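You operate a simulated robot arm through the tools that you are given. There is no shell and no other tool.

You run a simulated robot arm. Do the job below in one go: nothing can be reset, and whatever is moved stays where it is left.

Task
Fill the water bench's brown bottle to its mark with rose water.
Fine: through the white funnel; funnel back in the tall beaker, big bottle back. Set down upright: what you pick out.

The check looks at the end state, three seconds after you hand in, the way a careful person would. Anything else that was tipped, shoved, dropped, spilled or broken makes it a failure.

Robot
A 6-joint arm with a two-finger gripper, fixed in place. Base frame: the origin is on the floor under the middle of its stand, x ahead of it, y to its left, z up; the work surface is at about z = 760. Readings come in mm, degrees, newtons and seconds.
It reaches about 1417 mm from its shoulder. Its first joint turns from -166.0 to 166.0 degrees. Payload 3.43 kg.
The TCP is the grasp point between the finger pads, 20 mm short of the fingertips. In the tool frame z runs along the fingers and y along their closing line. The gripper opens to 190 mm; its body begins 248 mm behind the TCP.
Orientation is that of the tool frame in the base frame, as a unit quaternion [x, y, z, w]. With the fingers straight down and closing along the base's y, the tool's x points along the base's -x, its y along +y and its z along -z.

Tools
- The arm moves only by the tool arm_command. Its argument "increments" is a list of rows, each an object of numbers (a shift or turn left out is 0, a gripper value left out holds the last): "tx", "ty", "tz": the shift along the tool's x, y, z in mm; "ax", "ay", "az": the turn, a rotation vector about the tool's x, y, z in degrees. In form: [{"tx": .., "ty": .., "tz": .., "ax": .., "ay": .., "az": ..}, ...]. A call has 1 to 20 rows; each row is the pose to reach, as a shift and turn from the pose commanded when the call began, along the tool's axes at that moment. "fingers" is the finger opening in mm, from 0 to 190, set as the call begins (left out, the last holds). A row lasts 0.2 s, in which the tool goes at most 50 mm and 8.6 degrees; a call with a longer step from one row to the next is refused whole, and so is a gripper value outside its range. Where a pose cannot be reached the arm comes as near as it can. A force on the tool above 40 N (or 10 N above the force at the start of the call, whichever is more), or a blocked arm, ends the call early, and 0.2 s more pass. Each finger travels about 153 mm/s and halts on what it meets, pressing with about 41 N; the grip force reading is that of the motor and also rises with nothing between the fingers. The clock runs only during rows and for 0.2 s after the last one: add rows that repeat a pose to give the fingers time. The reply holds the time, the measured pose of the TCP, the force on the tool along the base axes, the opening and the grip force, in the units named above and with some noise, with the torque about the TCP (base axes, N m) and any sound that the robot's microphone picked up, and new pictures: "pictures" is both (left out), scene, wrist or none.
- Cameras (640 x 400 px; columns grow to the right, rows downward): "scene" is fixed at [54.6, -499.1, 1374.9]; the picture's right is [-0.95, -0.32, 0.00], its down [-0.27, 0.82, -0.50] and it looks along [0.16, -0.48, -0.86] (base axes); focal length 214 px, centre (320, 200). "wrist" rides on the gripper at [70, -8, -288] in the tool frame; the picture's right is [0.12, 0.99, 0.00], its down [-0.96, 0.12, -0.25] and it looks along [-0.25, 0.03, 0.97] (tool axes); focal length 261 px, centre (320, 200). There is no depth. A picture from a camera that has moved, and an enlarged one, comes with that camera's place and axes in the base frame and with its lens. The place of the scene camera against the robot may be out by one fixed shift of up to 12 mm in any direction.
- move_column(by): moves the trunk up (or, below 0, down) by that many mm; the arm rides with it, the base frame stays. It gives what a move gives, with no picture.
- close_up(camera, box): a new picture of the part [left, top, right, bottom] of that camera's present view, enlarged. The clock stands still meanwhile.
- close_job(): hands the job in; it is judged then, once.

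Places have to be worked out from the pictures, the camera data and where the tool is seen. Open the gripper and draw the arm clear of the work before you hand the job in, unless the task says otherwise.

The tools are called after "Emit:" as name(argument=value, ...) on one line, values as JSON. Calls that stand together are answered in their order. arm_command: Moves the arm, as the interface text tells. Its arguments: {"type":"object","properties":{"increments":{"type":"array"},"fingers":{"type":"number"},"pictures":{"type":"string","enum":["both","scene","wrist","none"]}},"required":["increments"]} The other tools are called the same way: move_column (by) moves the trunk up or down; close_up (camera, box) takes an enlarged picture of a part of a camera's view; close_job () hands the job in.

At the start:

```text
clock: 0.0
position: [344.9, -486.4, 1284.8]
ee_rot: [0.0, 1.0, 0.0, 0.0]
wrist_force: [-0.6, -0.8, 0.3]
ft_torque: [-0.03, -0.01, 0.01]
opening: 190.1
grasp_force: 0.0
trunk travel left (down, up): [-200.0, 240.0]
```

scene: 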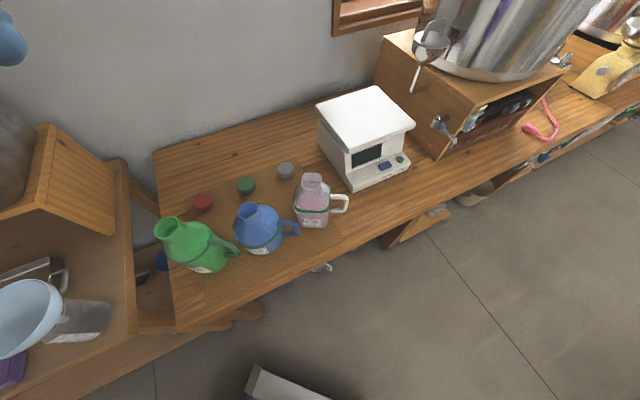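
wrist: 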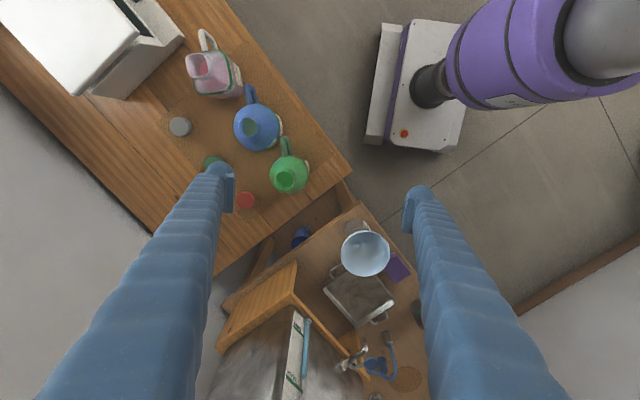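

I'll first look closely at both views to identify the bottles, funnel and tall beaker.

Emit:
close_up(camera="scene", box=[140, 140, 360, 280])

Emit:
close_up(camera="scene", box=[0, 220, 200, 400])

Emit:
close_up(camera="scene", box=[380, 0, 640, 170])

Emit:
close_up(camera="wrist", box=[200, 200, 440, 400])

Emit:
close_up(camera="wrist", box=[120, 20, 360, 220])

```text
2.86 times, centred on (250, 210) of scene
camera zoom: at [54.6, -499.1, 1374.9], right [-0.95, -0.32, 0.0], down [-0.27, 0.82, -0.5], along [0.16, -0.48, -0.86], focal length 613 px, centre (520, 171)
```

zoom: 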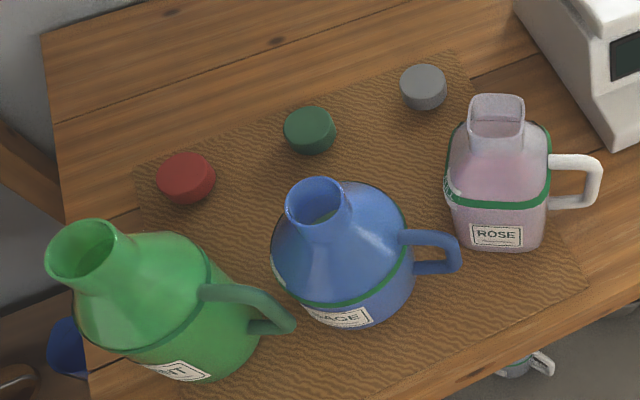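

```text
2.22 times, centred on (100, 310) of scene
camera zoom: at [54.6, -499.1, 1374.9], right [-0.95, -0.32, 0.0], down [-0.27, 0.82, -0.5], along [0.16, -0.48, -0.86], focal length 477 px, centre (809, -44)
```

zoom: 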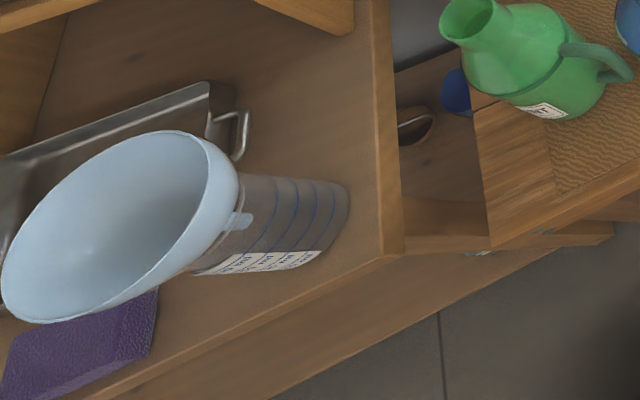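

```text
2.35 times, centred on (510, 85) of scene
camera zoom: at [54.6, -499.1, 1374.9], right [-0.95, -0.32, 0.0], down [-0.27, 0.82, -0.5], along [0.16, -0.48, -0.86], focal length 505 px, centre (-127, 471)
```

zoom: 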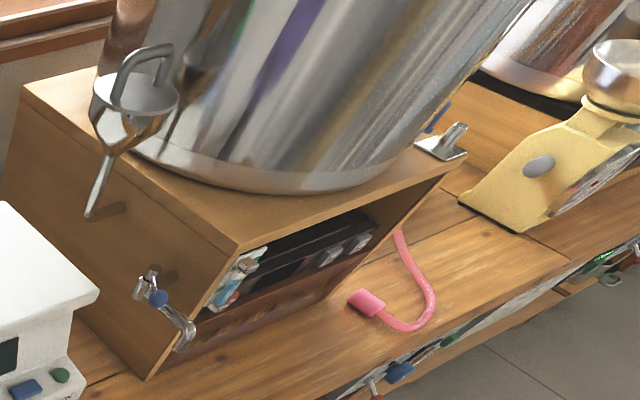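

```text
2.00 times, centred on (320, 300) of wrist
camera zoom: at [275.0, -493.9, 1571.4], right [-0.12, 0.99, 0.0], down [0.96, 0.12, 0.25], along [0.25, 0.03, -0.97], focal length 521 px, centre (320, 0)
```

zoom: 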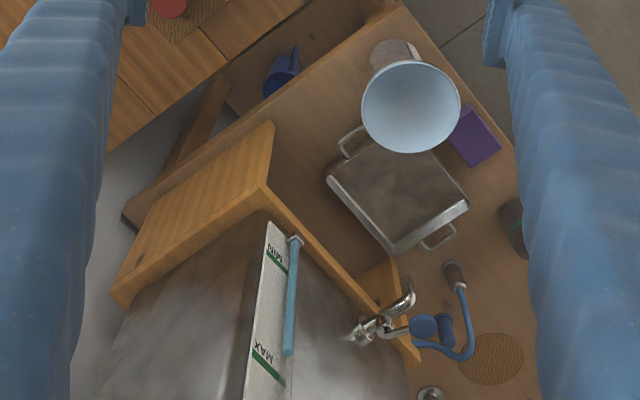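

```text
2.00 times, centred on (240, 120) of wrist
camera zoom: at [275.0, -493.9, 1571.4], right [-0.12, 0.99, 0.0], down [0.96, 0.12, 0.25], along [0.25, 0.03, -0.97], focal length 521 px, centre (480, 360)
```

zoom: 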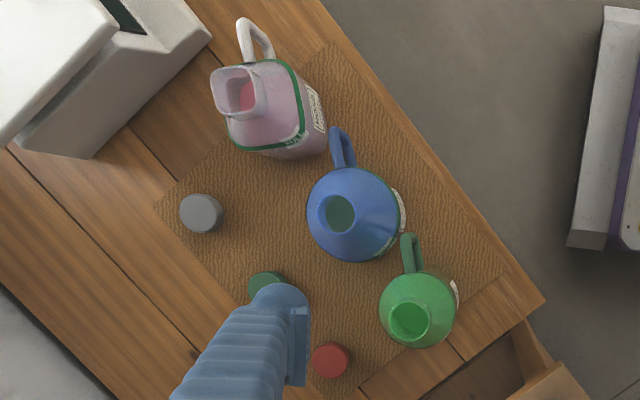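

The rose bottle, caps and funnel-in-beaker are visible; the brown bottle is partly hidden behind the right finger. I move the hand toward the water bench (+y, +x) staying high to see it from above.

Emit:
arm_command(increments=[{"tx": -15, "ty": 40, "tz": 0}, {"tx": -30, "ty": 80, "tz": 0}, {"tx": -45, "ty": 120, "tz": 0}, {"tx": -60, "ty": 160, "tz": 0}, {"tx": -75, "ty": 200, "tz": 0}, {"tx": -90, "ty": 240, "tz": 0}, {"tx": -105, "ty": 280, "tz": 0}, {"tx": -120, "ty": 320, "tz": 0}, {"tx": -120, "ty": 320, "tz": 0}], pictures="both")

```text
clock: 2.0
position: [463.0, -164.7, 1285.6]
ee_rot: [0.0, 1.0, 0.0, 0.0]
wrist_force: [-0.1, 0.1, -0.1]
ft_torque: [-0.08, -0.01, 0.04]
opening: 190.1
grasp_force: 0.2
trunk travel left (down, up): [-200.0, 240.0]
camera wrist: at [393.4, -172.9, 1572.9], right [-0.12, 0.99, 0.0], down [0.96, 0.12, 0.25], along [0.25, 0.03, -0.97], focal length 261 px, centre (320, 200)
```

scene: 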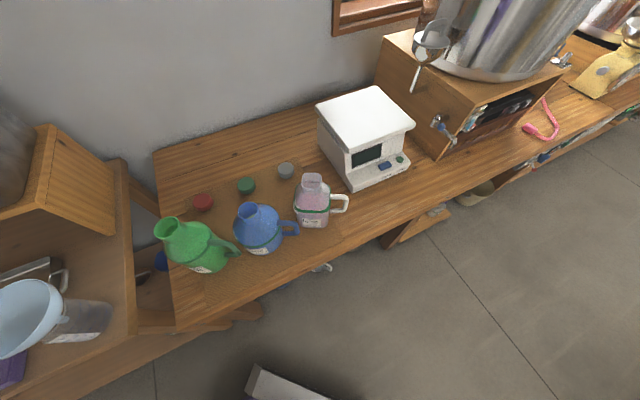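
wrist: 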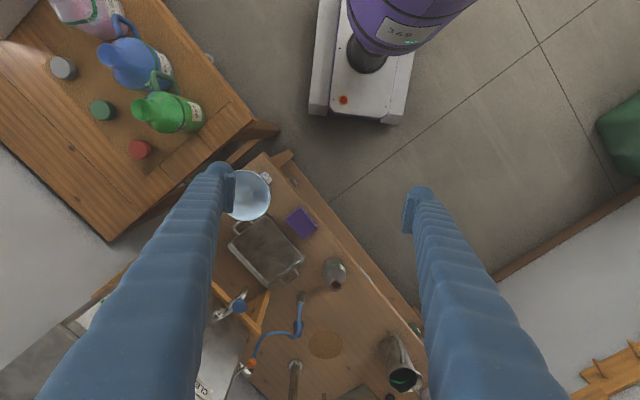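

Emit:
close_up(camera="wrist", box=[200, 150, 440, 300])

Emit:
close_up(camera="wrist", box=[200, 250, 440, 400])

Emit:
close_up(camera="wrist", box=[290, 240, 380, 300])

```text
2.67 times, centred on (320, 225) of wrist
camera zoom: at [393.4, -172.9, 1572.9], right [-0.12, 0.99, 0.0], down [0.96, 0.12, 0.25], along [0.25, 0.03, -0.97], focal length 695 px, centre (320, 133)
```

zoom: 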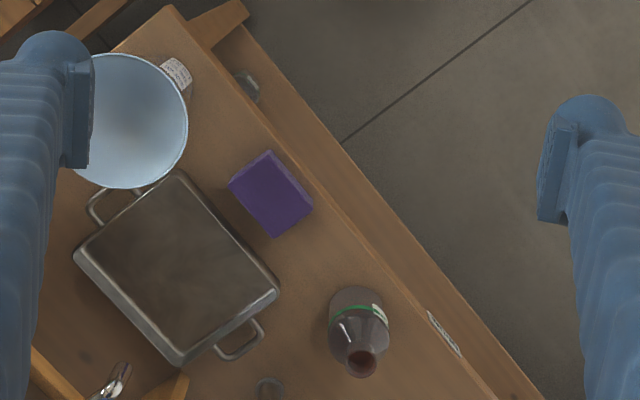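

```text
2.67 times, centred on (320, 325) of wrist
camera zoom: at [393.4, -172.9, 1572.9], right [-0.12, 0.99, 0.0], down [0.96, 0.12, 0.25], along [0.25, 0.03, -0.97], focal length 695 px, centre (320, -133)
```

zoom: 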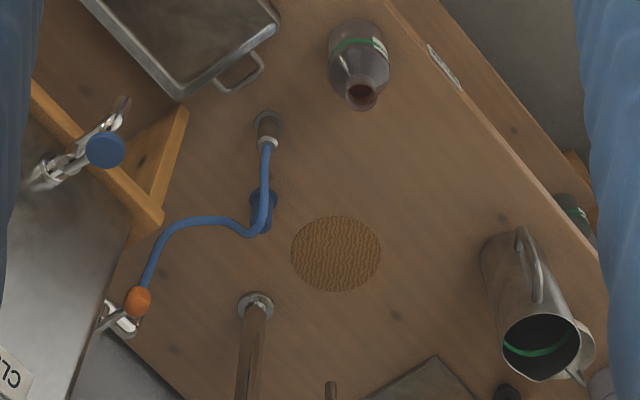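

```text
6.67 times, centred on (335, 270) of wrist
camera zoom: at [393.4, -172.9, 1572.9], right [-0.12, 0.99, 0.0], down [0.96, 0.12, 0.25], along [0.25, 0.03, -0.97], focal length 1738 px, centre (220, -267)
```

zoom: 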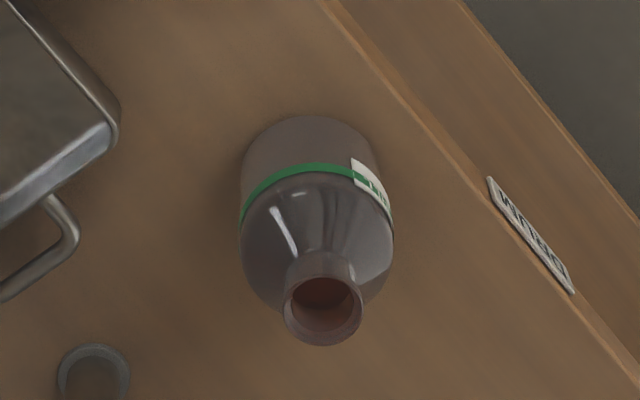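

The brown bottle with a green ring stands on this bench, with a tag on the bench edge. I zoom in to read the tag and other labels to be sure this is the water bench.

Emit:
close_up(camera="wrist", box=[350, 255, 380, 290])

Emit:
close_up(camera="wrist", box=[180, 360, 260, 400])

Emit:
close_up(camera="scene", box=[480, 90, 640, 200])

Emit:
close_up(camera="scene", box=[290, 160, 370, 240])

Emit:
close_up(camera="wrist", box=[340, 300, 440, 400])

```text
11.43 times, centred on (365, 272) of wrist
camera zoom: at [393.4, -172.9, 1572.9], right [-0.12, 0.99, 0.0], down [0.96, 0.12, 0.25], along [0.25, 0.03, -0.97], focal length 2979 px, centre (-194, -629)
```

zoom: 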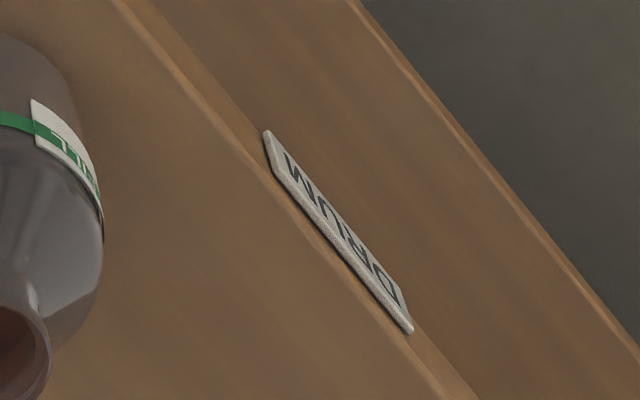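

```text
8.00 times, centred on (220, 380) of wrist
camera zoom: at [393.4, -172.9, 1572.9], right [-0.12, 0.99, 0.0], down [0.96, 0.12, 0.25], along [0.25, 0.03, -0.97], focal length 2085 px, centre (1120, -1240)
```

zoom: 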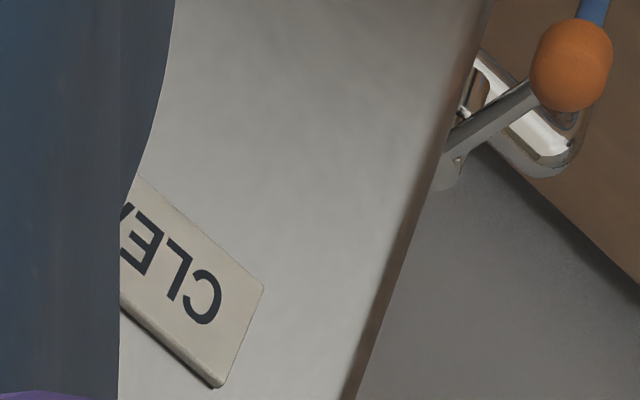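

```text
3.64 times, centred on (560, 145) of scene
camera zoom: at [54.6, -499.1, 1374.9], right [-0.95, -0.32, 0.0], down [-0.27, 0.82, -0.5], along [0.16, -0.48, -0.86], focal length 780 px, centre (-553, 400)
```

zoom: 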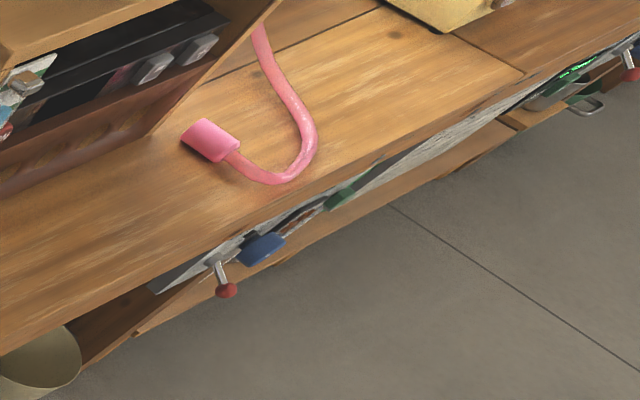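

```text
5.00 times, centred on (330, 200) of scene
camera zoom: at [54.6, -499.1, 1374.9], right [-0.95, -0.32, 0.0], down [-0.27, 0.82, -0.5], along [0.16, -0.48, -0.86], focal length 1072 px, centre (270, 200)
```

zoom: 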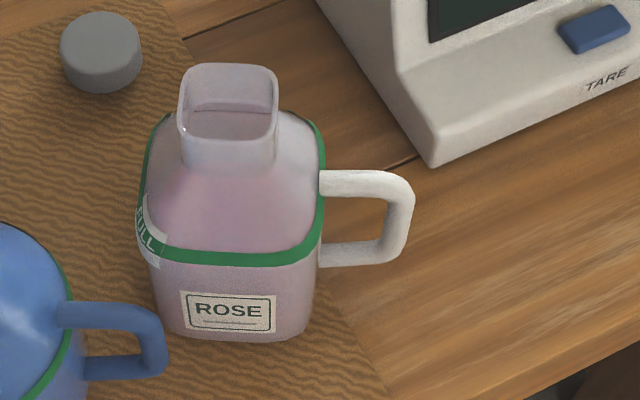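

```text
4.00 times, centred on (390, 350) of wrist
camera zoom: at [393.4, -172.9, 1572.9], right [-0.12, 0.99, 0.0], down [0.96, 0.12, 0.25], along [0.25, 0.03, -0.97], focal length 1043 px, centre (40, -400)
```

zoom: 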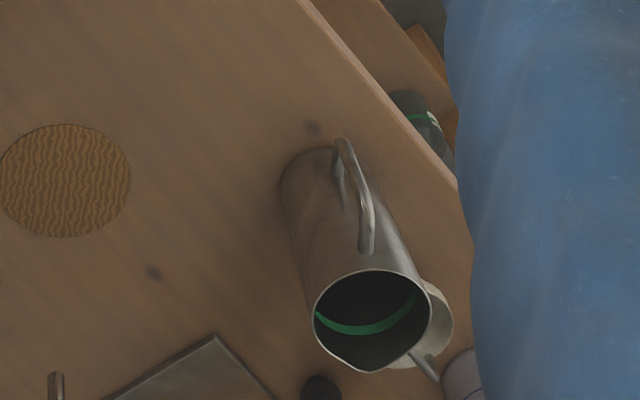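

This bench carries the CLEA(N) water tank, and its brown bottle has a green FILL ring; the funnel's rim triangulates to about (568, -337, 935) and the rose bottle's mouth to about (169, -772, 955). I tilt the hand 35° and lower it to look at the brown bottle from the side.

Emit:
arm_command(increments=[{"tx": -16, "ty": 15, "tz": 30, "ay": -6}, {"tx": -32, "ty": 30, "tz": 60, "ay": -12}, {"tx": -48, "ty": 46, "tz": 90, "ay": -18}, {"tx": -64, "ty": 62, "tz": 125, "ay": -24}, {"tx": -80, "ty": 78, "tz": 155, "ay": -30}, {"tx": -97, "ty": 93, "tz": 185, "ay": -35}, {"tx": -97, "ty": 93, "tz": 185, "ay": -35}], pictures="wrist")

```text
clock: 3.6
position: [568.5, -76.0, 1108.9]
ee_rot: [-0.062, 0.956, -0.016, 0.288]
wrist_force: [1.3, -0.4, -0.3]
ft_torque: [0.09, 0.28, -0.12]
opening: 190.2
grasp_force: 0.1
out of reach, approached as far as the arm can: row 6, 7
trunk travel left (down, up): [-200.0, 240.0]
camera wrist: at [352.9, -95.1, 1310.6], right [-0.21, 0.97, -0.13], down [0.65, 0.24, 0.73], along [0.73, 0.07, -0.68], focal length 261 px, centre (320, 200)
```

wrist: 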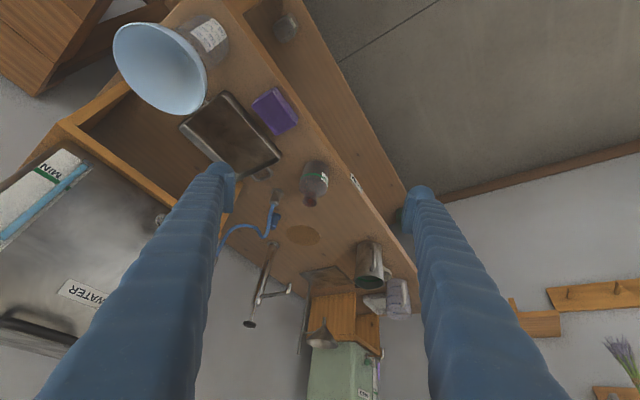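

The view is upside-down, but the brown bottle is clear. I zoom in on it, the funnel/beaker, and the tank label.

Emit:
close_up(camera="wrist", box=[280, 145, 360, 225])

Emit:
close_up(camera="wrist", box=[90, 0, 290, 130])

Emit:
close_up(camera="wrist", box=[290, 230, 430, 400])

Emit:
close_up(camera="wrist", box=[0, 130, 140, 360])

```text
5.00 times, centred on (320, 185) of wrist
camera zoom: at [352.9, -95.1, 1310.6], right [-0.21, 0.97, -0.13], down [0.65, 0.24, 0.73], along [0.73, 0.07, -0.68], focal length 1303 px, centre (320, 275)
```

zoom: 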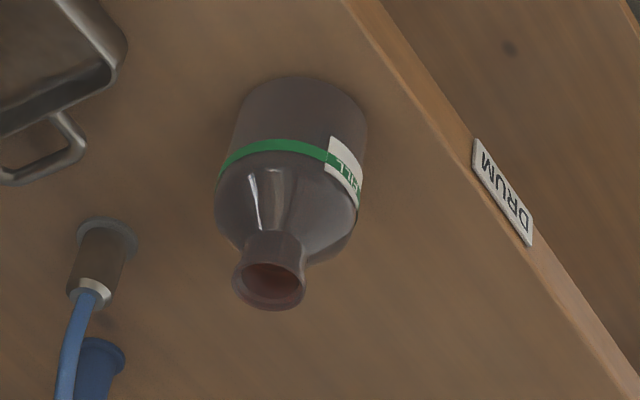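

```text
3.08 times, centred on (190, 65) of wrist
camera zoom: at [352.9, -95.1, 1310.6], right [-0.21, 0.97, -0.13], down [0.65, 0.24, 0.73], along [0.73, 0.07, -0.68], focal length 802 px, centre (720, 615)
```

zoom: 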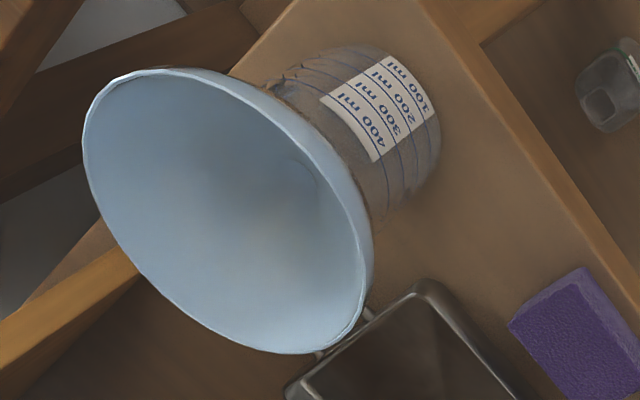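

```text
2.35 times, centred on (360, 315) of wrist
camera zoom: at [352.9, -95.1, 1310.6], right [-0.21, 0.97, -0.13], down [0.65, 0.24, 0.73], along [0.73, 0.07, -0.68], focal length 613 px, centre (226, -71)
```

zoom: 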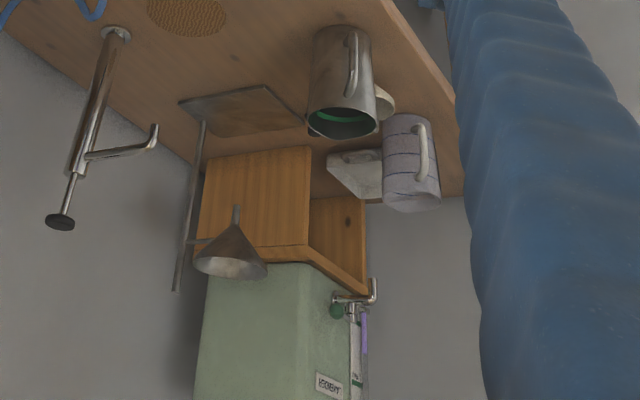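

```text
1.74 times, centred on (70, 245) of wrist
camera zoom: at [352.9, -95.1, 1310.6], right [-0.21, 0.97, -0.13], down [0.65, 0.24, 0.73], along [0.73, 0.07, -0.68], focal length 453 px, centre (755, 122)
```

zoom: 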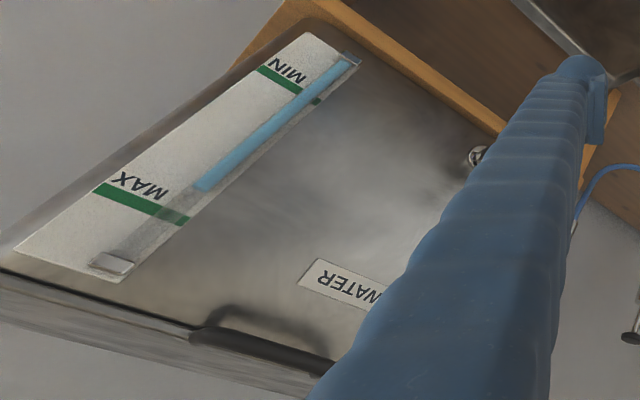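

The tank says CLEAN WATER, yet a tag on the bench edge reads DRUM, so I want to look for other brown bottles and tags before deciding. I zoom into the scene camera's bench edges and the far right.

Emit:
close_up(camera="scene", box=[540, 0, 640, 100])

Emit:
close_up(camera="scene", box=[370, 160, 510, 260])

Emit:
close_up(camera="scene", box=[120, 230, 340, 350])

Emit:
close_up(camera="scene", box=[0, 0, 160, 130])

Emit:
close_up(camera="wrist", box=[230, 0, 330, 80])

```text
4.00 times, centred on (590, 50) of scene
camera zoom: at [54.6, -499.1, 1374.9], right [-0.95, -0.32, 0.0], down [-0.27, 0.82, -0.5], along [0.16, -0.48, -0.86], focal length 858 px, centre (-760, 800)
```

zoom: 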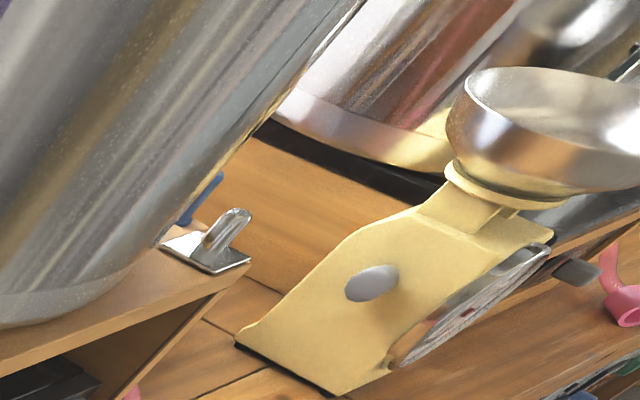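

```text
4.00 times, centred on (440, 210) of scene
camera zoom: at [54.6, -499.1, 1374.9], right [-0.95, -0.32, 0.0], down [-0.27, 0.82, -0.5], along [0.16, -0.48, -0.86], focal length 858 px, centre (-160, 160)
```

zoom: 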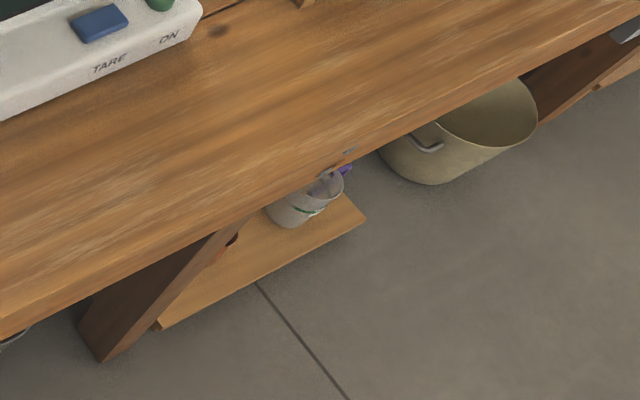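

```text
2.91 times, centred on (230, 290) of scene
camera zoom: at [54.6, -499.1, 1374.9], right [-0.95, -0.32, 0.0], down [-0.27, 0.82, -0.5], along [0.16, -0.48, -0.86], focal length 624 px, centre (582, -62)
```

zoom: 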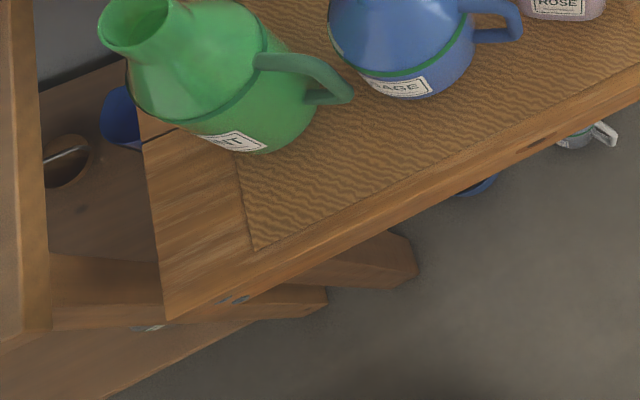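

```text
3.08 times, centred on (80, 65) of scene
camera zoom: at [54.6, -499.1, 1374.9], right [-0.95, -0.32, 0.0], down [-0.27, 0.82, -0.5], along [0.16, -0.48, -0.86], focal length 660 px, centre (1058, 615)
```

zoom: 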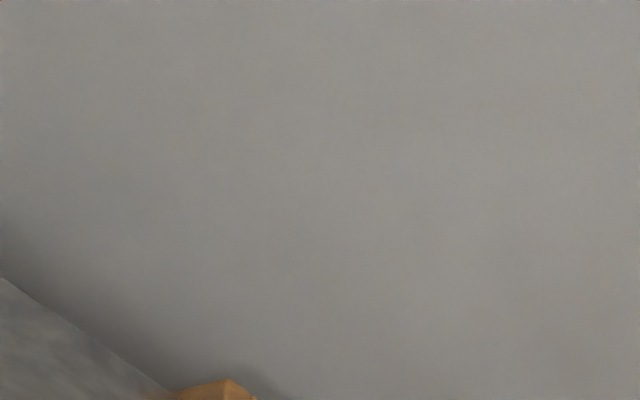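

```text
5.00 times, centred on (280, 40) of wrist
camera zoom: at [352.9, -95.1, 1310.6], right [-0.21, 0.97, -0.13], down [0.65, 0.24, 0.73], along [0.73, 0.07, -0.68], focal length 1303 px, centre (520, 1000)
```

zoom: 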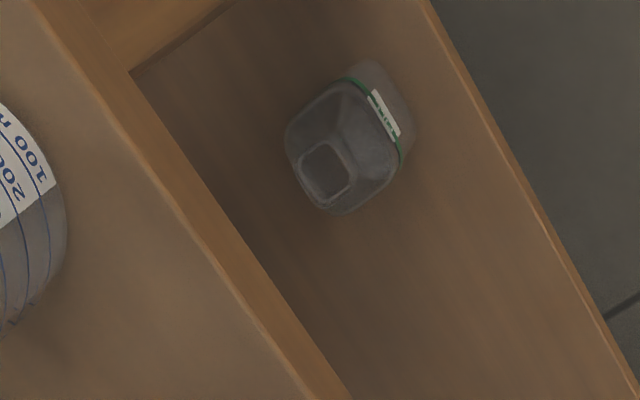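

The CLEAN WATER tank, tall graduated beaker with the white funnel and the brown bottle (mouth triangulated at about (820, -75, 898)) are all on this bench. I now bring the hand back to vertical above the funnel at a safe height to check alignment.

Emit:
arm_command(increments=[{"tx": -2, "ty": -33, "tz": -1, "ay": 4.4}, {"tx": -4, "ty": -66, "tz": -3, "ay": 8.8}, {"tx": -7, "ty": -99, "tz": -4, "ay": 13.2}, {"tx": -9, "ty": -132, "tz": -6, "ay": 17.6}, {"tx": -11, "ty": -165, "tz": -7, "ay": 22}, {"tx": -14, "ty": -198, "tz": -9, "ay": 26.4}, {"tx": -16, "ty": -232, "tz": -10, "ay": 30.8}, {"tx": -18, "ty": -265, "tz": -12, "ay": 35}, {"tx": -18, "ty": -265, "tz": -12, "ay": 35}], pictures="wrist")

```text
clock: 5.6
position: [585.4, -340.7, 1137.6]
ee_rot: [0.0, 1.0, 0.0, 0.0]
wrist_force: [0.1, -0.2, 0.4]
ft_torque: [0.1, -0.02, 0.0]
opening: 190.1
grasp_force: 0.1
trunk travel left (down, up): [-200.0, 240.0]
camera wrist: at [515.4, -350.4, 1424.0], right [-0.12, 0.99, 0.0], down [0.96, 0.12, 0.25], along [0.24, 0.03, -0.97], focal length 261 px, centre (320, 200)
```

wrist: 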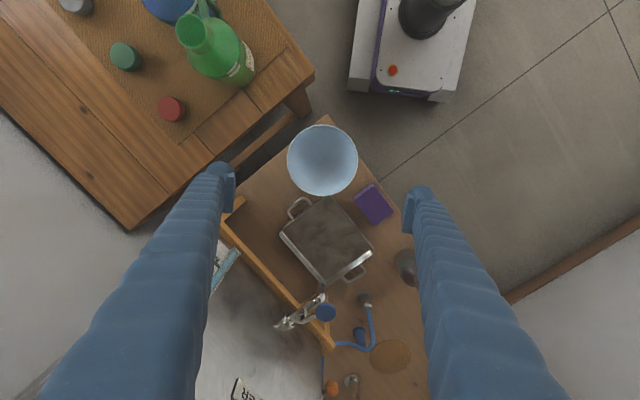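

Now above the funnel and vertical. I zoom in for a precise rim position.

Emit:
close_up(camera="wrist", box=[260, 110, 390, 210])

Emit:
close_up(camera="wrist", box=[200, 150, 440, 300])

```text
4.00 times, centred on (325, 160) of wrist
camera zoom: at [515.4, -350.4, 1424.0], right [-0.12, 0.99, 0.0], down [0.96, 0.12, 0.25], along [0.24, 0.03, -0.97], focal length 1043 px, centre (300, 360)
```

zoom: 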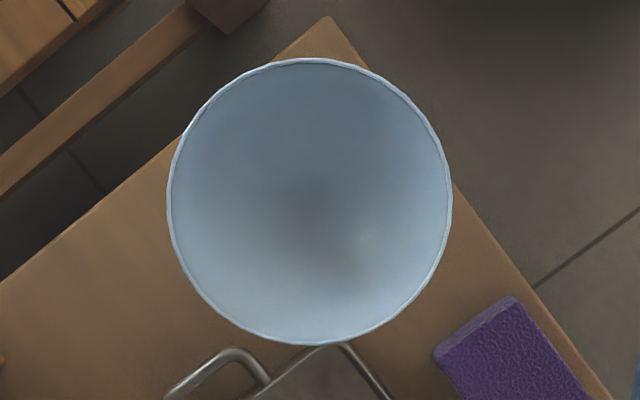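

```text
2.67 times, centred on (320, 225) of wrist
camera zoom: at [515.4, -350.4, 1424.0], right [-0.12, 0.99, 0.0], down [0.96, 0.12, 0.25], along [0.24, 0.03, -0.97], focal length 695 px, centre (320, 133)
```

zoom: 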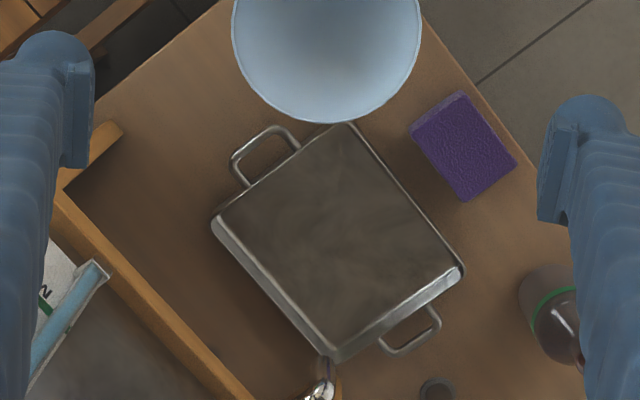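

Rim centre works out near (562, -340, ~945), diameter about 130 mm. I centre over it and descend to 1000 to remeasure before closing on the rim.

Emit:
arm_command(increments=[{"tx": 12, "ty": 0, "tz": 10}, {"tx": 23, "ty": 0, "tz": 30}, {"tx": 23, "ty": 0, "tz": 65}, {"tx": 23, "ty": 0, "tz": 100}, {"tx": 23, "ty": 0, "tz": 137}, {"tx": 23, "ty": 0, "tz": 137}], pictures="both")

Emit:
close_up(camera="wrist", box=[200, 110, 440, 260])

Emit:
close_up(camera="scene", box=[0, 200, 160, 400])

```text
clock: 7.0
position: [562.4, -344.5, 998.1]
ee_rot: [-0.001, 1.0, 0.0, 0.0]
wrist_force: [0.8, -0.3, 0.5]
ft_torque: [0.03, 0.03, -0.03]
opening: 190.2
grasp_force: 0.1
trunk travel left (down, up): [-200.0, 240.0]
camera wrist: at [492.9, -352.3, 1285.7], right [-0.12, 0.99, 0.0], down [0.96, 0.12, 0.25], along [0.25, 0.03, -0.97], focal length 261 px, centre (320, 200)
```

scene: 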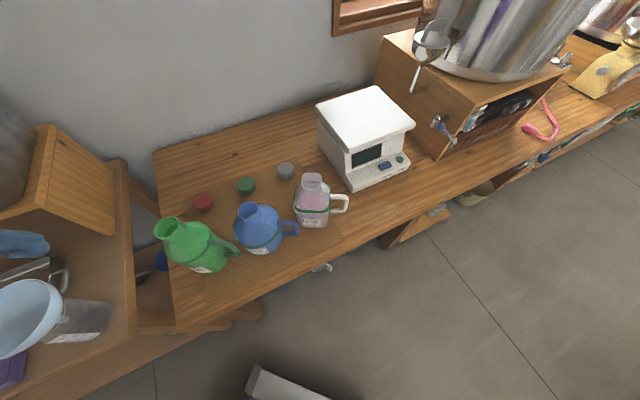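
wrist: 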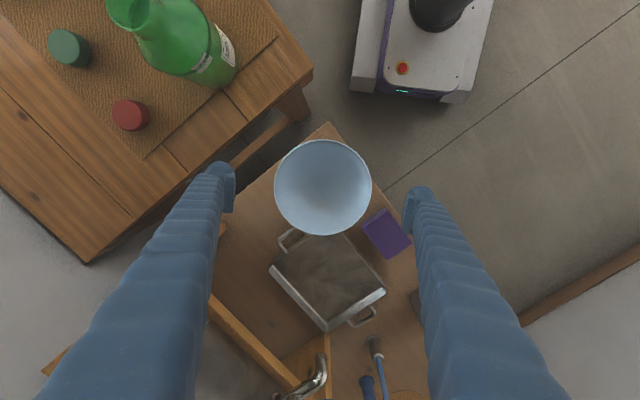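

```text
2.67 times, centred on (320, 185) of wrist
camera zoom: at [492.9, -352.3, 1285.7], right [-0.12, 0.99, 0.0], down [0.96, 0.12, 0.25], along [0.25, 0.03, -0.97], focal length 695 px, centre (320, 240)
```

zoom: 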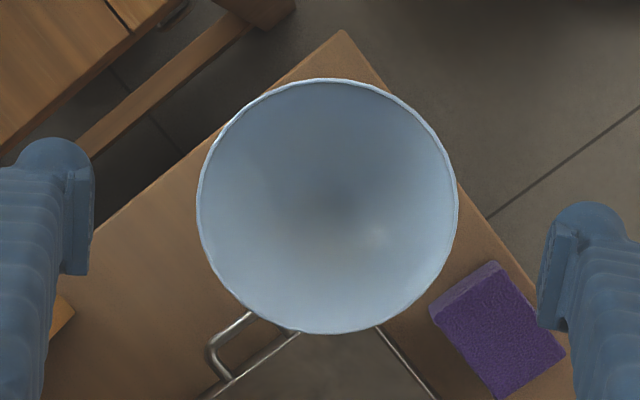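

```text
2.00 times, centred on (80, 300) of scene
camera zoom: at [54.6, -499.1, 1374.9], right [-0.95, -0.32, 0.0], down [-0.27, 0.82, -0.5], along [0.16, -0.48, -0.86], focal length 429 px, centre (800, 0)
```

zoom: 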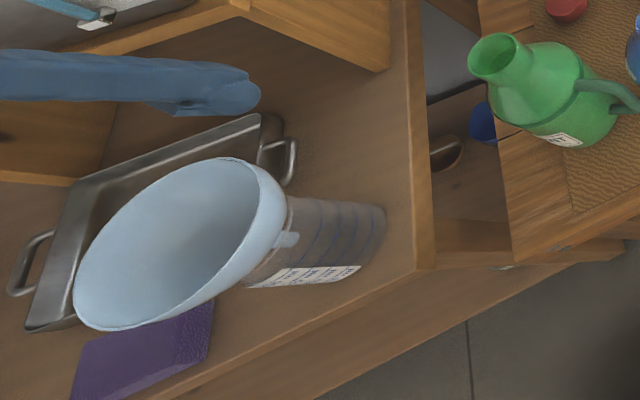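

Rim resolves to (562, -340, 949), diameter ~129 mm. I shift 4.5 mm in y, descend until the TCP is just under the rim height, then check before closing.

Emit:
arm_command(increments=[{"tx": 0, "ty": 4.5, "tz": 10}, {"tx": 0, "ty": 4.5, "tz": 28}, {"tx": 0, "ty": 4.5, "tz": 46}, {"tx": 0, "ty": 4.5, "tz": 53}, {"tx": 0, "ty": 4.5, "tz": 53}], pictures="both")

Emit:
close_up(camera="wrist", box=[200, 110, 440, 280])

Emit:
close_up(camera="scene", box=[0, 200, 160, 400])

```text
clock: 8.2
position: [562.8, -337.7, 945.4]
ee_rot: [0.0, 1.0, 0.0, 0.0]
wrist_force: [-0.5, 0.1, -0.1]
ft_torque: [0.03, -0.01, 0.01]
opening: 190.2
grasp_force: 0.0
trunk travel left (down, up): [-200.0, 240.0]
camera wrist: at [491.8, -345.8, 1231.9], right [-0.12, 0.99, 0.0], down [0.96, 0.12, 0.25], along [0.25, 0.03, -0.97], focal length 261 px, centre (320, 200)
```

scene: 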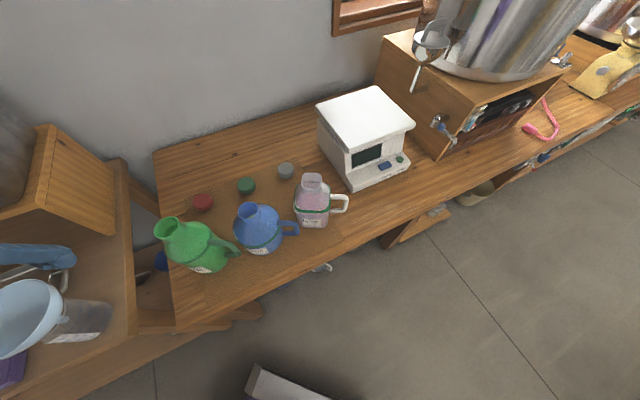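
wrist: 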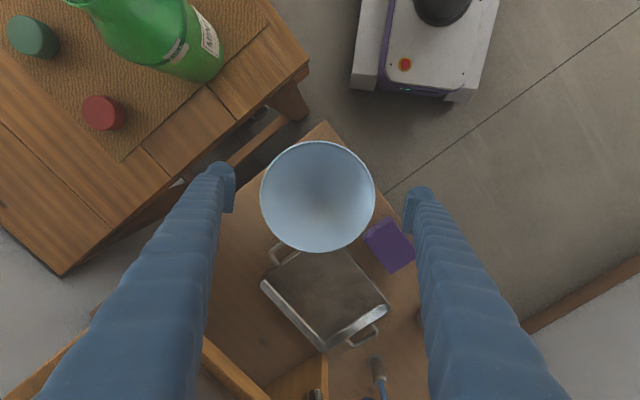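

```text
2.35 times, centred on (320, 195) of wrist
camera zoom: at [491.8, -345.8, 1231.9], right [-0.12, 0.99, 0.0], down [0.96, 0.12, 0.25], along [0.25, 0.03, -0.97], focal length 613 px, centre (320, 212)
```

zoom: 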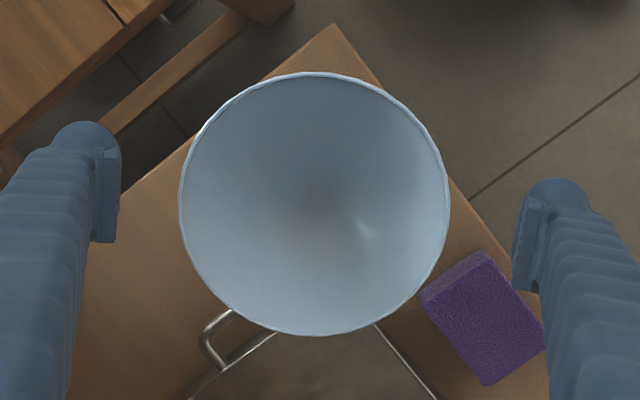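

```text
2.00 times, centred on (80, 300) of scene
camera zoom: at [54.6, -499.1, 1374.9], right [-0.95, -0.32, 0.0], down [-0.27, 0.82, -0.5], along [0.16, -0.48, -0.86], focal length 429 px, centre (800, 0)
```

zoom: 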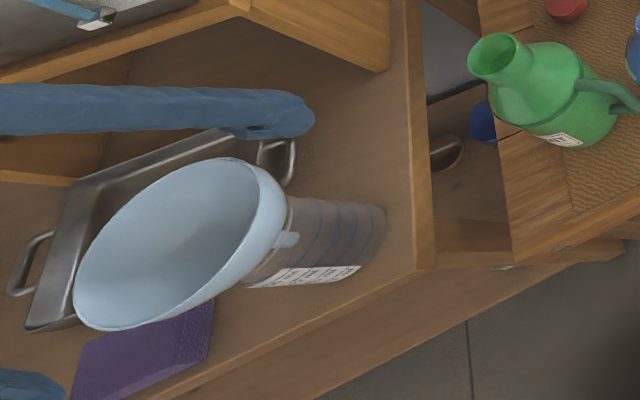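

Rim appears about 1.8 mm toward -y of the TCP and 3 mm above it. I correct that, then close the fingers onto the rim.

Emit:
arm_command(increments=[{"ty": -1.8}, {"ty": -1.8}, {"ty": -1.8}, {"ty": -1.8}], fingers=118, pictures="both")

Emit:
close_up(camera="wrist", box=[200, 110, 440, 280])

Emit:
close_up(camera="scene", box=[0, 200, 160, 400])

```text
clock: 9.2
position: [561.1, -339.1, 944.5]
ee_rot: [0.0, 1.0, 0.0, 0.0]
wrist_force: [0.0, 0.1, 0.3]
ft_torque: [0.01, 0.01, 0.01]
opening: 128.7
grasp_force: 41.1
trunk travel left (down, up): [-200.0, 240.0]
camera wrist: at [492.1, -348.0, 1232.2], right [-0.12, 0.99, 0.0], down [0.96, 0.12, 0.25], along [0.24, 0.03, -0.97], focal length 261 px, centre (320, 200)
```

scene: 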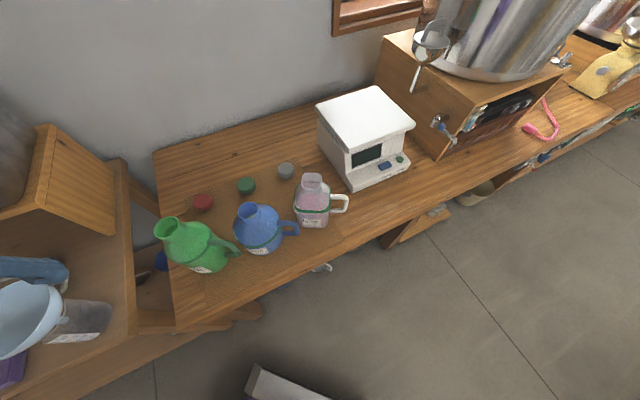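
wrist: 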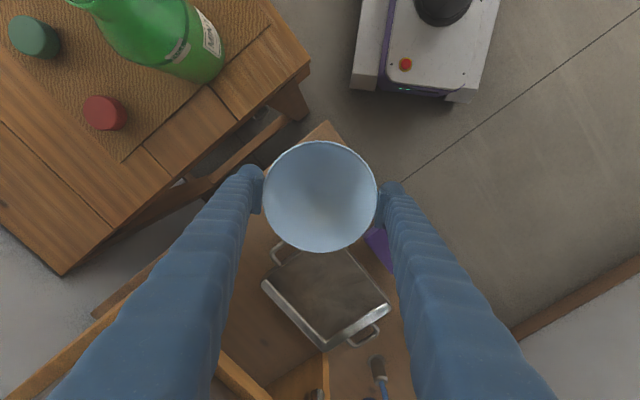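

```text
2.35 times, centred on (320, 195) of wrist
camera zoom: at [492.1, -348.0, 1232.2], right [-0.12, 0.99, 0.0], down [0.96, 0.12, 0.25], along [0.24, 0.03, -0.97], focal length 613 px, centre (320, 212)
```

zoom: 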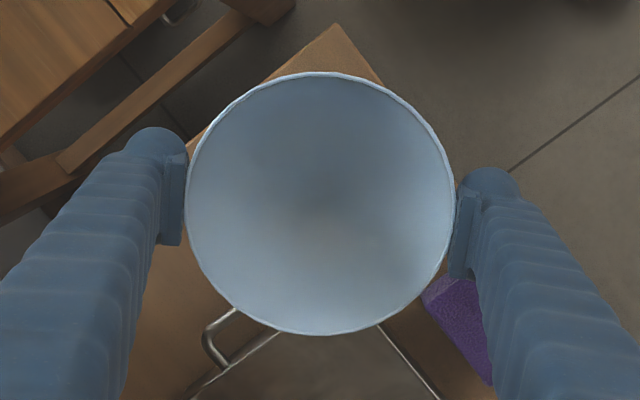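

```text
2.00 times, centred on (80, 300) of scene
camera zoom: at [54.6, -499.1, 1374.9], right [-0.95, -0.32, 0.0], down [-0.27, 0.82, -0.5], along [0.16, -0.48, -0.86], focal length 429 px, centre (800, 0)
```

zoom: 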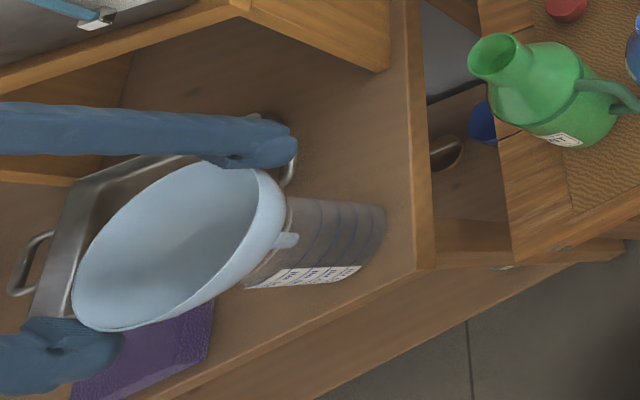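

The rim is gripped at 128.7 mm with 41 N. I lift straight up slowly, watching that the beaker stays put.

Emit:
arm_command(increments=[{"tz": -8}, {"tz": -20}, {"tz": -35}, {"tz": -55}, {"tz": -75}, {"tz": -100}, {"tz": -125}, {"tz": -150}, {"tz": -170}, {"tz": -170}], pictures="both")

Emit:
close_up(camera="wrist", box=[200, 100, 440, 280])

Emit:
close_up(camera="scene", box=[0, 160, 160, 400])

```text
clock: 11.4
position: [562.2, -338.1, 1115.7]
ee_rot: [0.0, 1.0, 0.0, 0.0]
wrist_force: [-0.2, 0.1, -0.4]
ft_torque: [0.01, 0.03, -0.01]
opening: 118.1
grasp_force: 0.2
trunk travel left (down, up): [-200.0, 240.0]
camera wrist: at [491.7, -348.1, 1402.5], right [-0.12, 0.99, 0.0], down [0.96, 0.12, 0.25], along [0.24, 0.03, -0.97], focal length 261 px, centre (320, 200)
```

scene: 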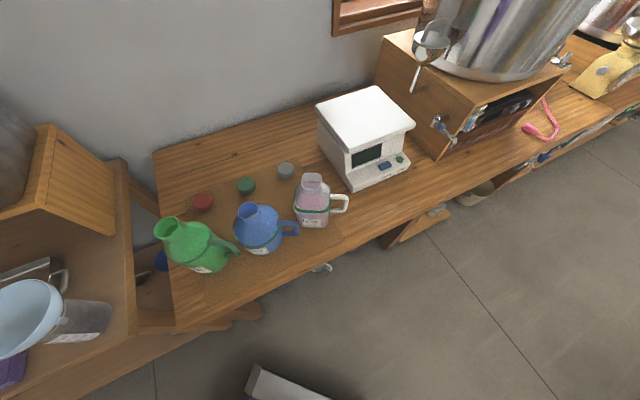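
wrist: 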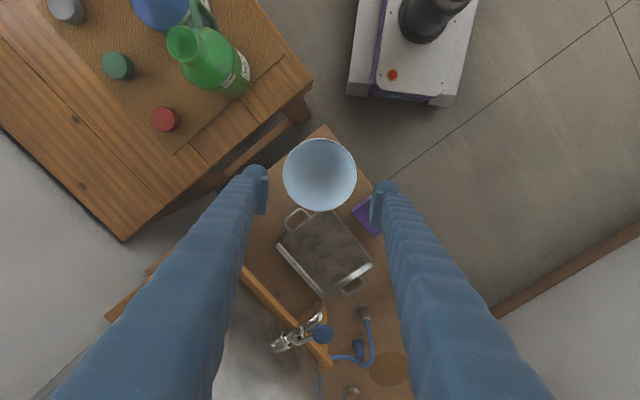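

```text
2.22 times, centred on (320, 190) of wrist
camera zoom: at [491.7, -348.1, 1402.5], right [-0.12, 0.99, 0.0], down [0.96, 0.12, 0.25], along [0.24, 0.03, -0.97], focal length 579 px, centre (320, 222)
```

zoom: 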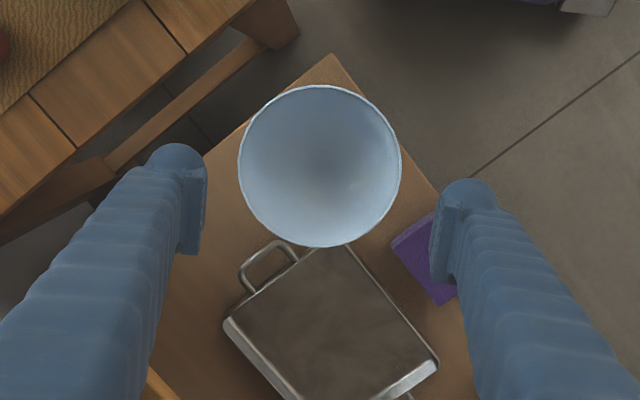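

```text
1.67 times, centred on (80, 280) of scene
camera zoom: at [54.6, -499.1, 1374.9], right [-0.95, -0.32, 0.0], down [-0.27, 0.82, -0.5], along [0.16, -0.48, -0.86], focal length 358 px, centre (720, 67)
```

zoom: 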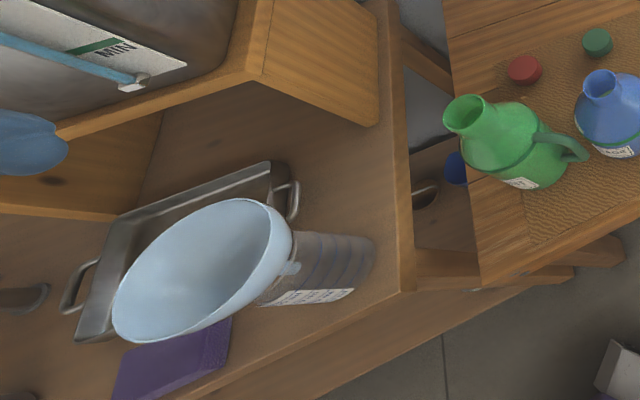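

The opening reads 118.1 with no grip force: the pads slid off the rim and the funnel is still exactly in place at (561, -339.5). I zoom in on the funnel to understand its shape before regripping.

Emit:
close_up(camera="scene", box=[20, 270, 130, 360])

Emit:
close_up(camera="wrist", box=[270, 120, 370, 220])

```text
4.44 times, centred on (75, 315) of scene
camera zoom: at [54.6, -499.1, 1374.9], right [-0.95, -0.32, 0.0], down [-0.27, 0.82, -0.5], along [0.16, -0.48, -0.86], focal length 953 px, centre (1409, -311)
```

zoom: 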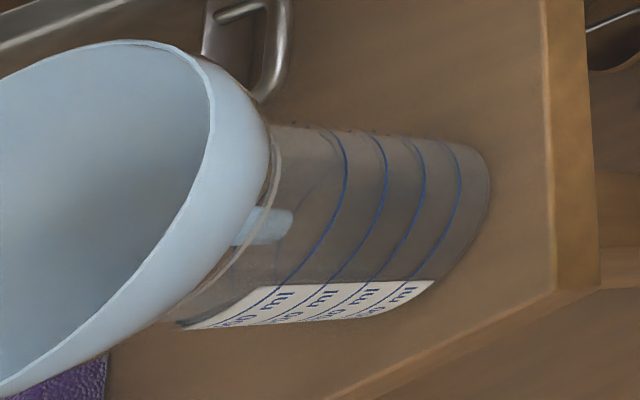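

```text
4.00 times, centred on (320, 170) of wrist
camera zoom: at [491.7, -348.1, 1402.5], right [-0.12, 0.99, 0.0], down [0.96, 0.12, 0.25], along [0.24, 0.03, -0.97], focal length 1043 px, centre (320, 320)
```

zoom: 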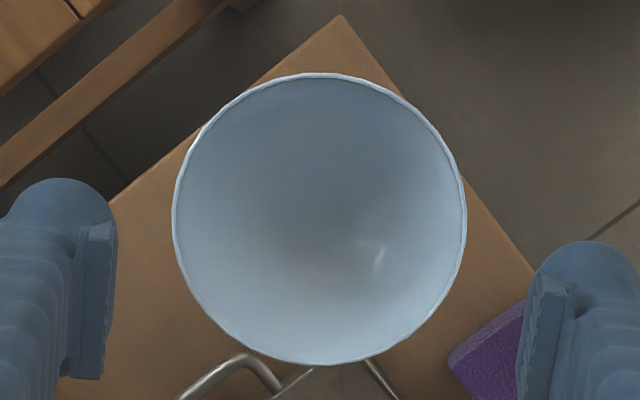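

The pads slipped upward off the rim edge. I zoom in on the fingertips to learn the pad dimensions so I can grip lower, with the pads hooked under the flare.

Emit:
close_up(camera="wrist", box=[235, 150, 285, 230])

Emit:
close_up(camera="wrist", box=[355, 160, 405, 240])

Emit:
close_up(camera="scene", box=[0, 160, 60, 260])

```text
5.00 times, centred on (260, 190) of wrist
camera zoom: at [491.7, -348.1, 1402.5], right [-0.12, 0.99, 0.0], down [0.96, 0.12, 0.25], along [0.24, 0.03, -0.97], focal length 1303 px, centre (620, 250)
```

zoom: 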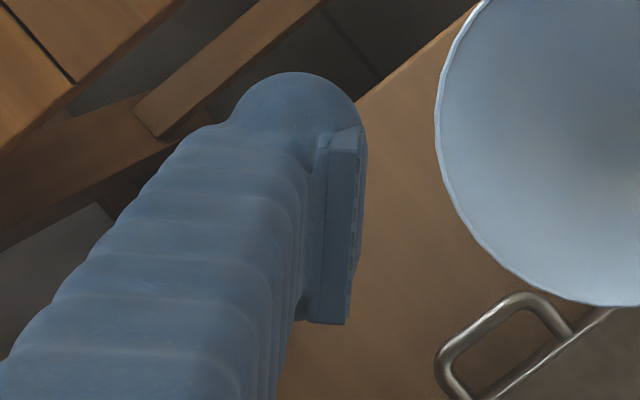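

```text
5.00 times, centred on (380, 200) of wrist
camera zoom: at [491.7, -348.1, 1402.5], right [-0.12, 0.99, 0.0], down [0.96, 0.12, 0.25], along [0.24, 0.03, -0.97], focal length 1303 px, centre (20, 200)
```

zoom: 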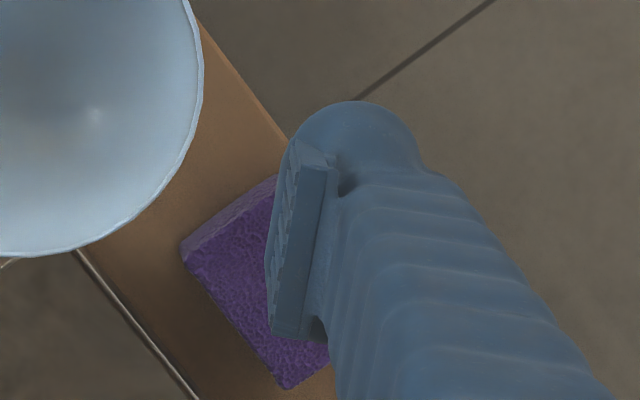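

```text
4.00 times, centred on (30, 210) of scene
camera zoom: at [54.6, -499.1, 1374.9], right [-0.95, -0.32, 0.0], down [-0.27, 0.82, -0.5], along [0.16, -0.48, -0.86], focal length 858 px, centre (1480, 160)
```

zoom: 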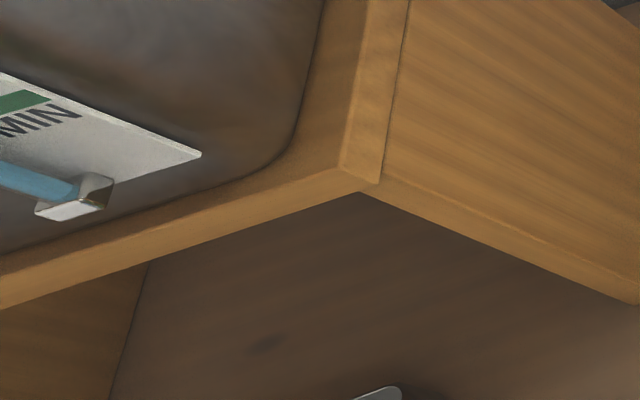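

The pads are about 42 mm wide and reach ~37 mm above the TCP. I reopen to 165, go back down a bit lower than before (TCP ≈ 930) so the rim sits at mid-pad, still above the beaker's mouth (~888).

Emit:
arm_command(increments=[{"tz": 0}, {"tz": 30}, {"tz": 70}, {"tz": 110}, {"tz": 145}, {"tz": 170}, {"tz": 184}, {"tz": 184}], fingers=165, pictures="wrist")

Emit:
close_up(camera="wrist", box=[200, 100, 440, 280])

Emit:
close_up(camera="scene", box=[0, 230, 140, 390])

```text
clock: 13.2
position: [561.5, -340.1, 931.9]
ee_rot: [0.0, 1.0, -0.001, 0.0]
wrist_force: [-0.2, 0.1, 0.3]
ft_torque: [-0.01, -0.01, 0.0]
opening: 164.8
grasp_force: 0.2
trunk travel left (down, up): [-200.0, 240.0]
camera wrist: at [492.0, -348.7, 1219.2], right [-0.12, 0.99, 0.0], down [0.96, 0.12, 0.25], along [0.24, 0.03, -0.97], focal length 261 px, centre (320, 200)
```

wrist: 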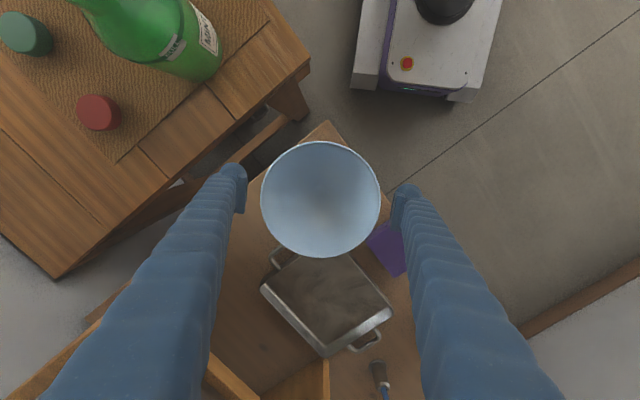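

```text
2.22 times, centred on (320, 190) of wrist
camera zoom: at [492.0, -348.7, 1219.2], right [-0.12, 0.99, 0.0], down [0.96, 0.12, 0.25], along [0.24, 0.03, -0.97], focal length 579 px, centre (320, 222)
```

zoom: 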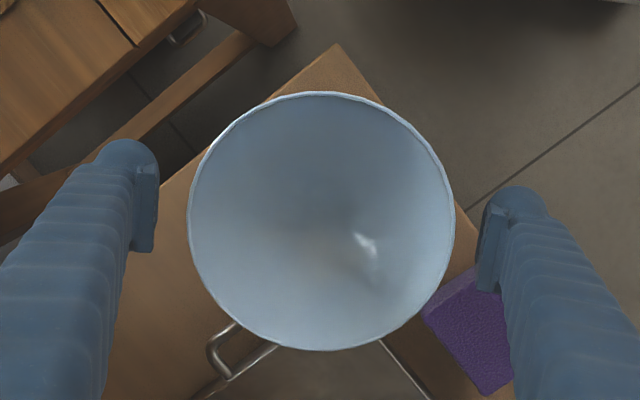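

```text
2.50 times, centred on (70, 310) of scene
camera zoom: at [54.6, -499.1, 1374.9], right [-0.95, -0.32, 0.0], down [-0.27, 0.82, -0.5], along [0.16, -0.48, -0.86], focal length 536 px, centre (945, -75)
```

zoom: 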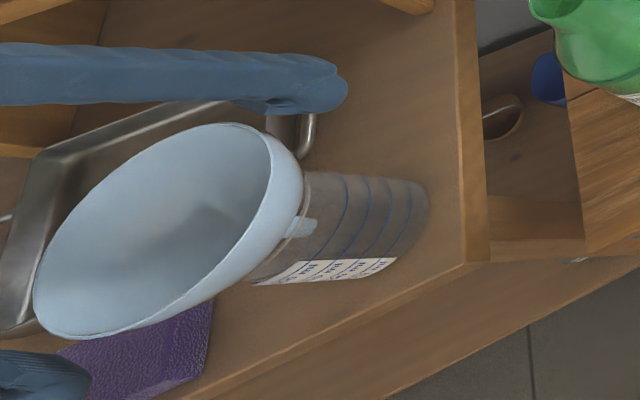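

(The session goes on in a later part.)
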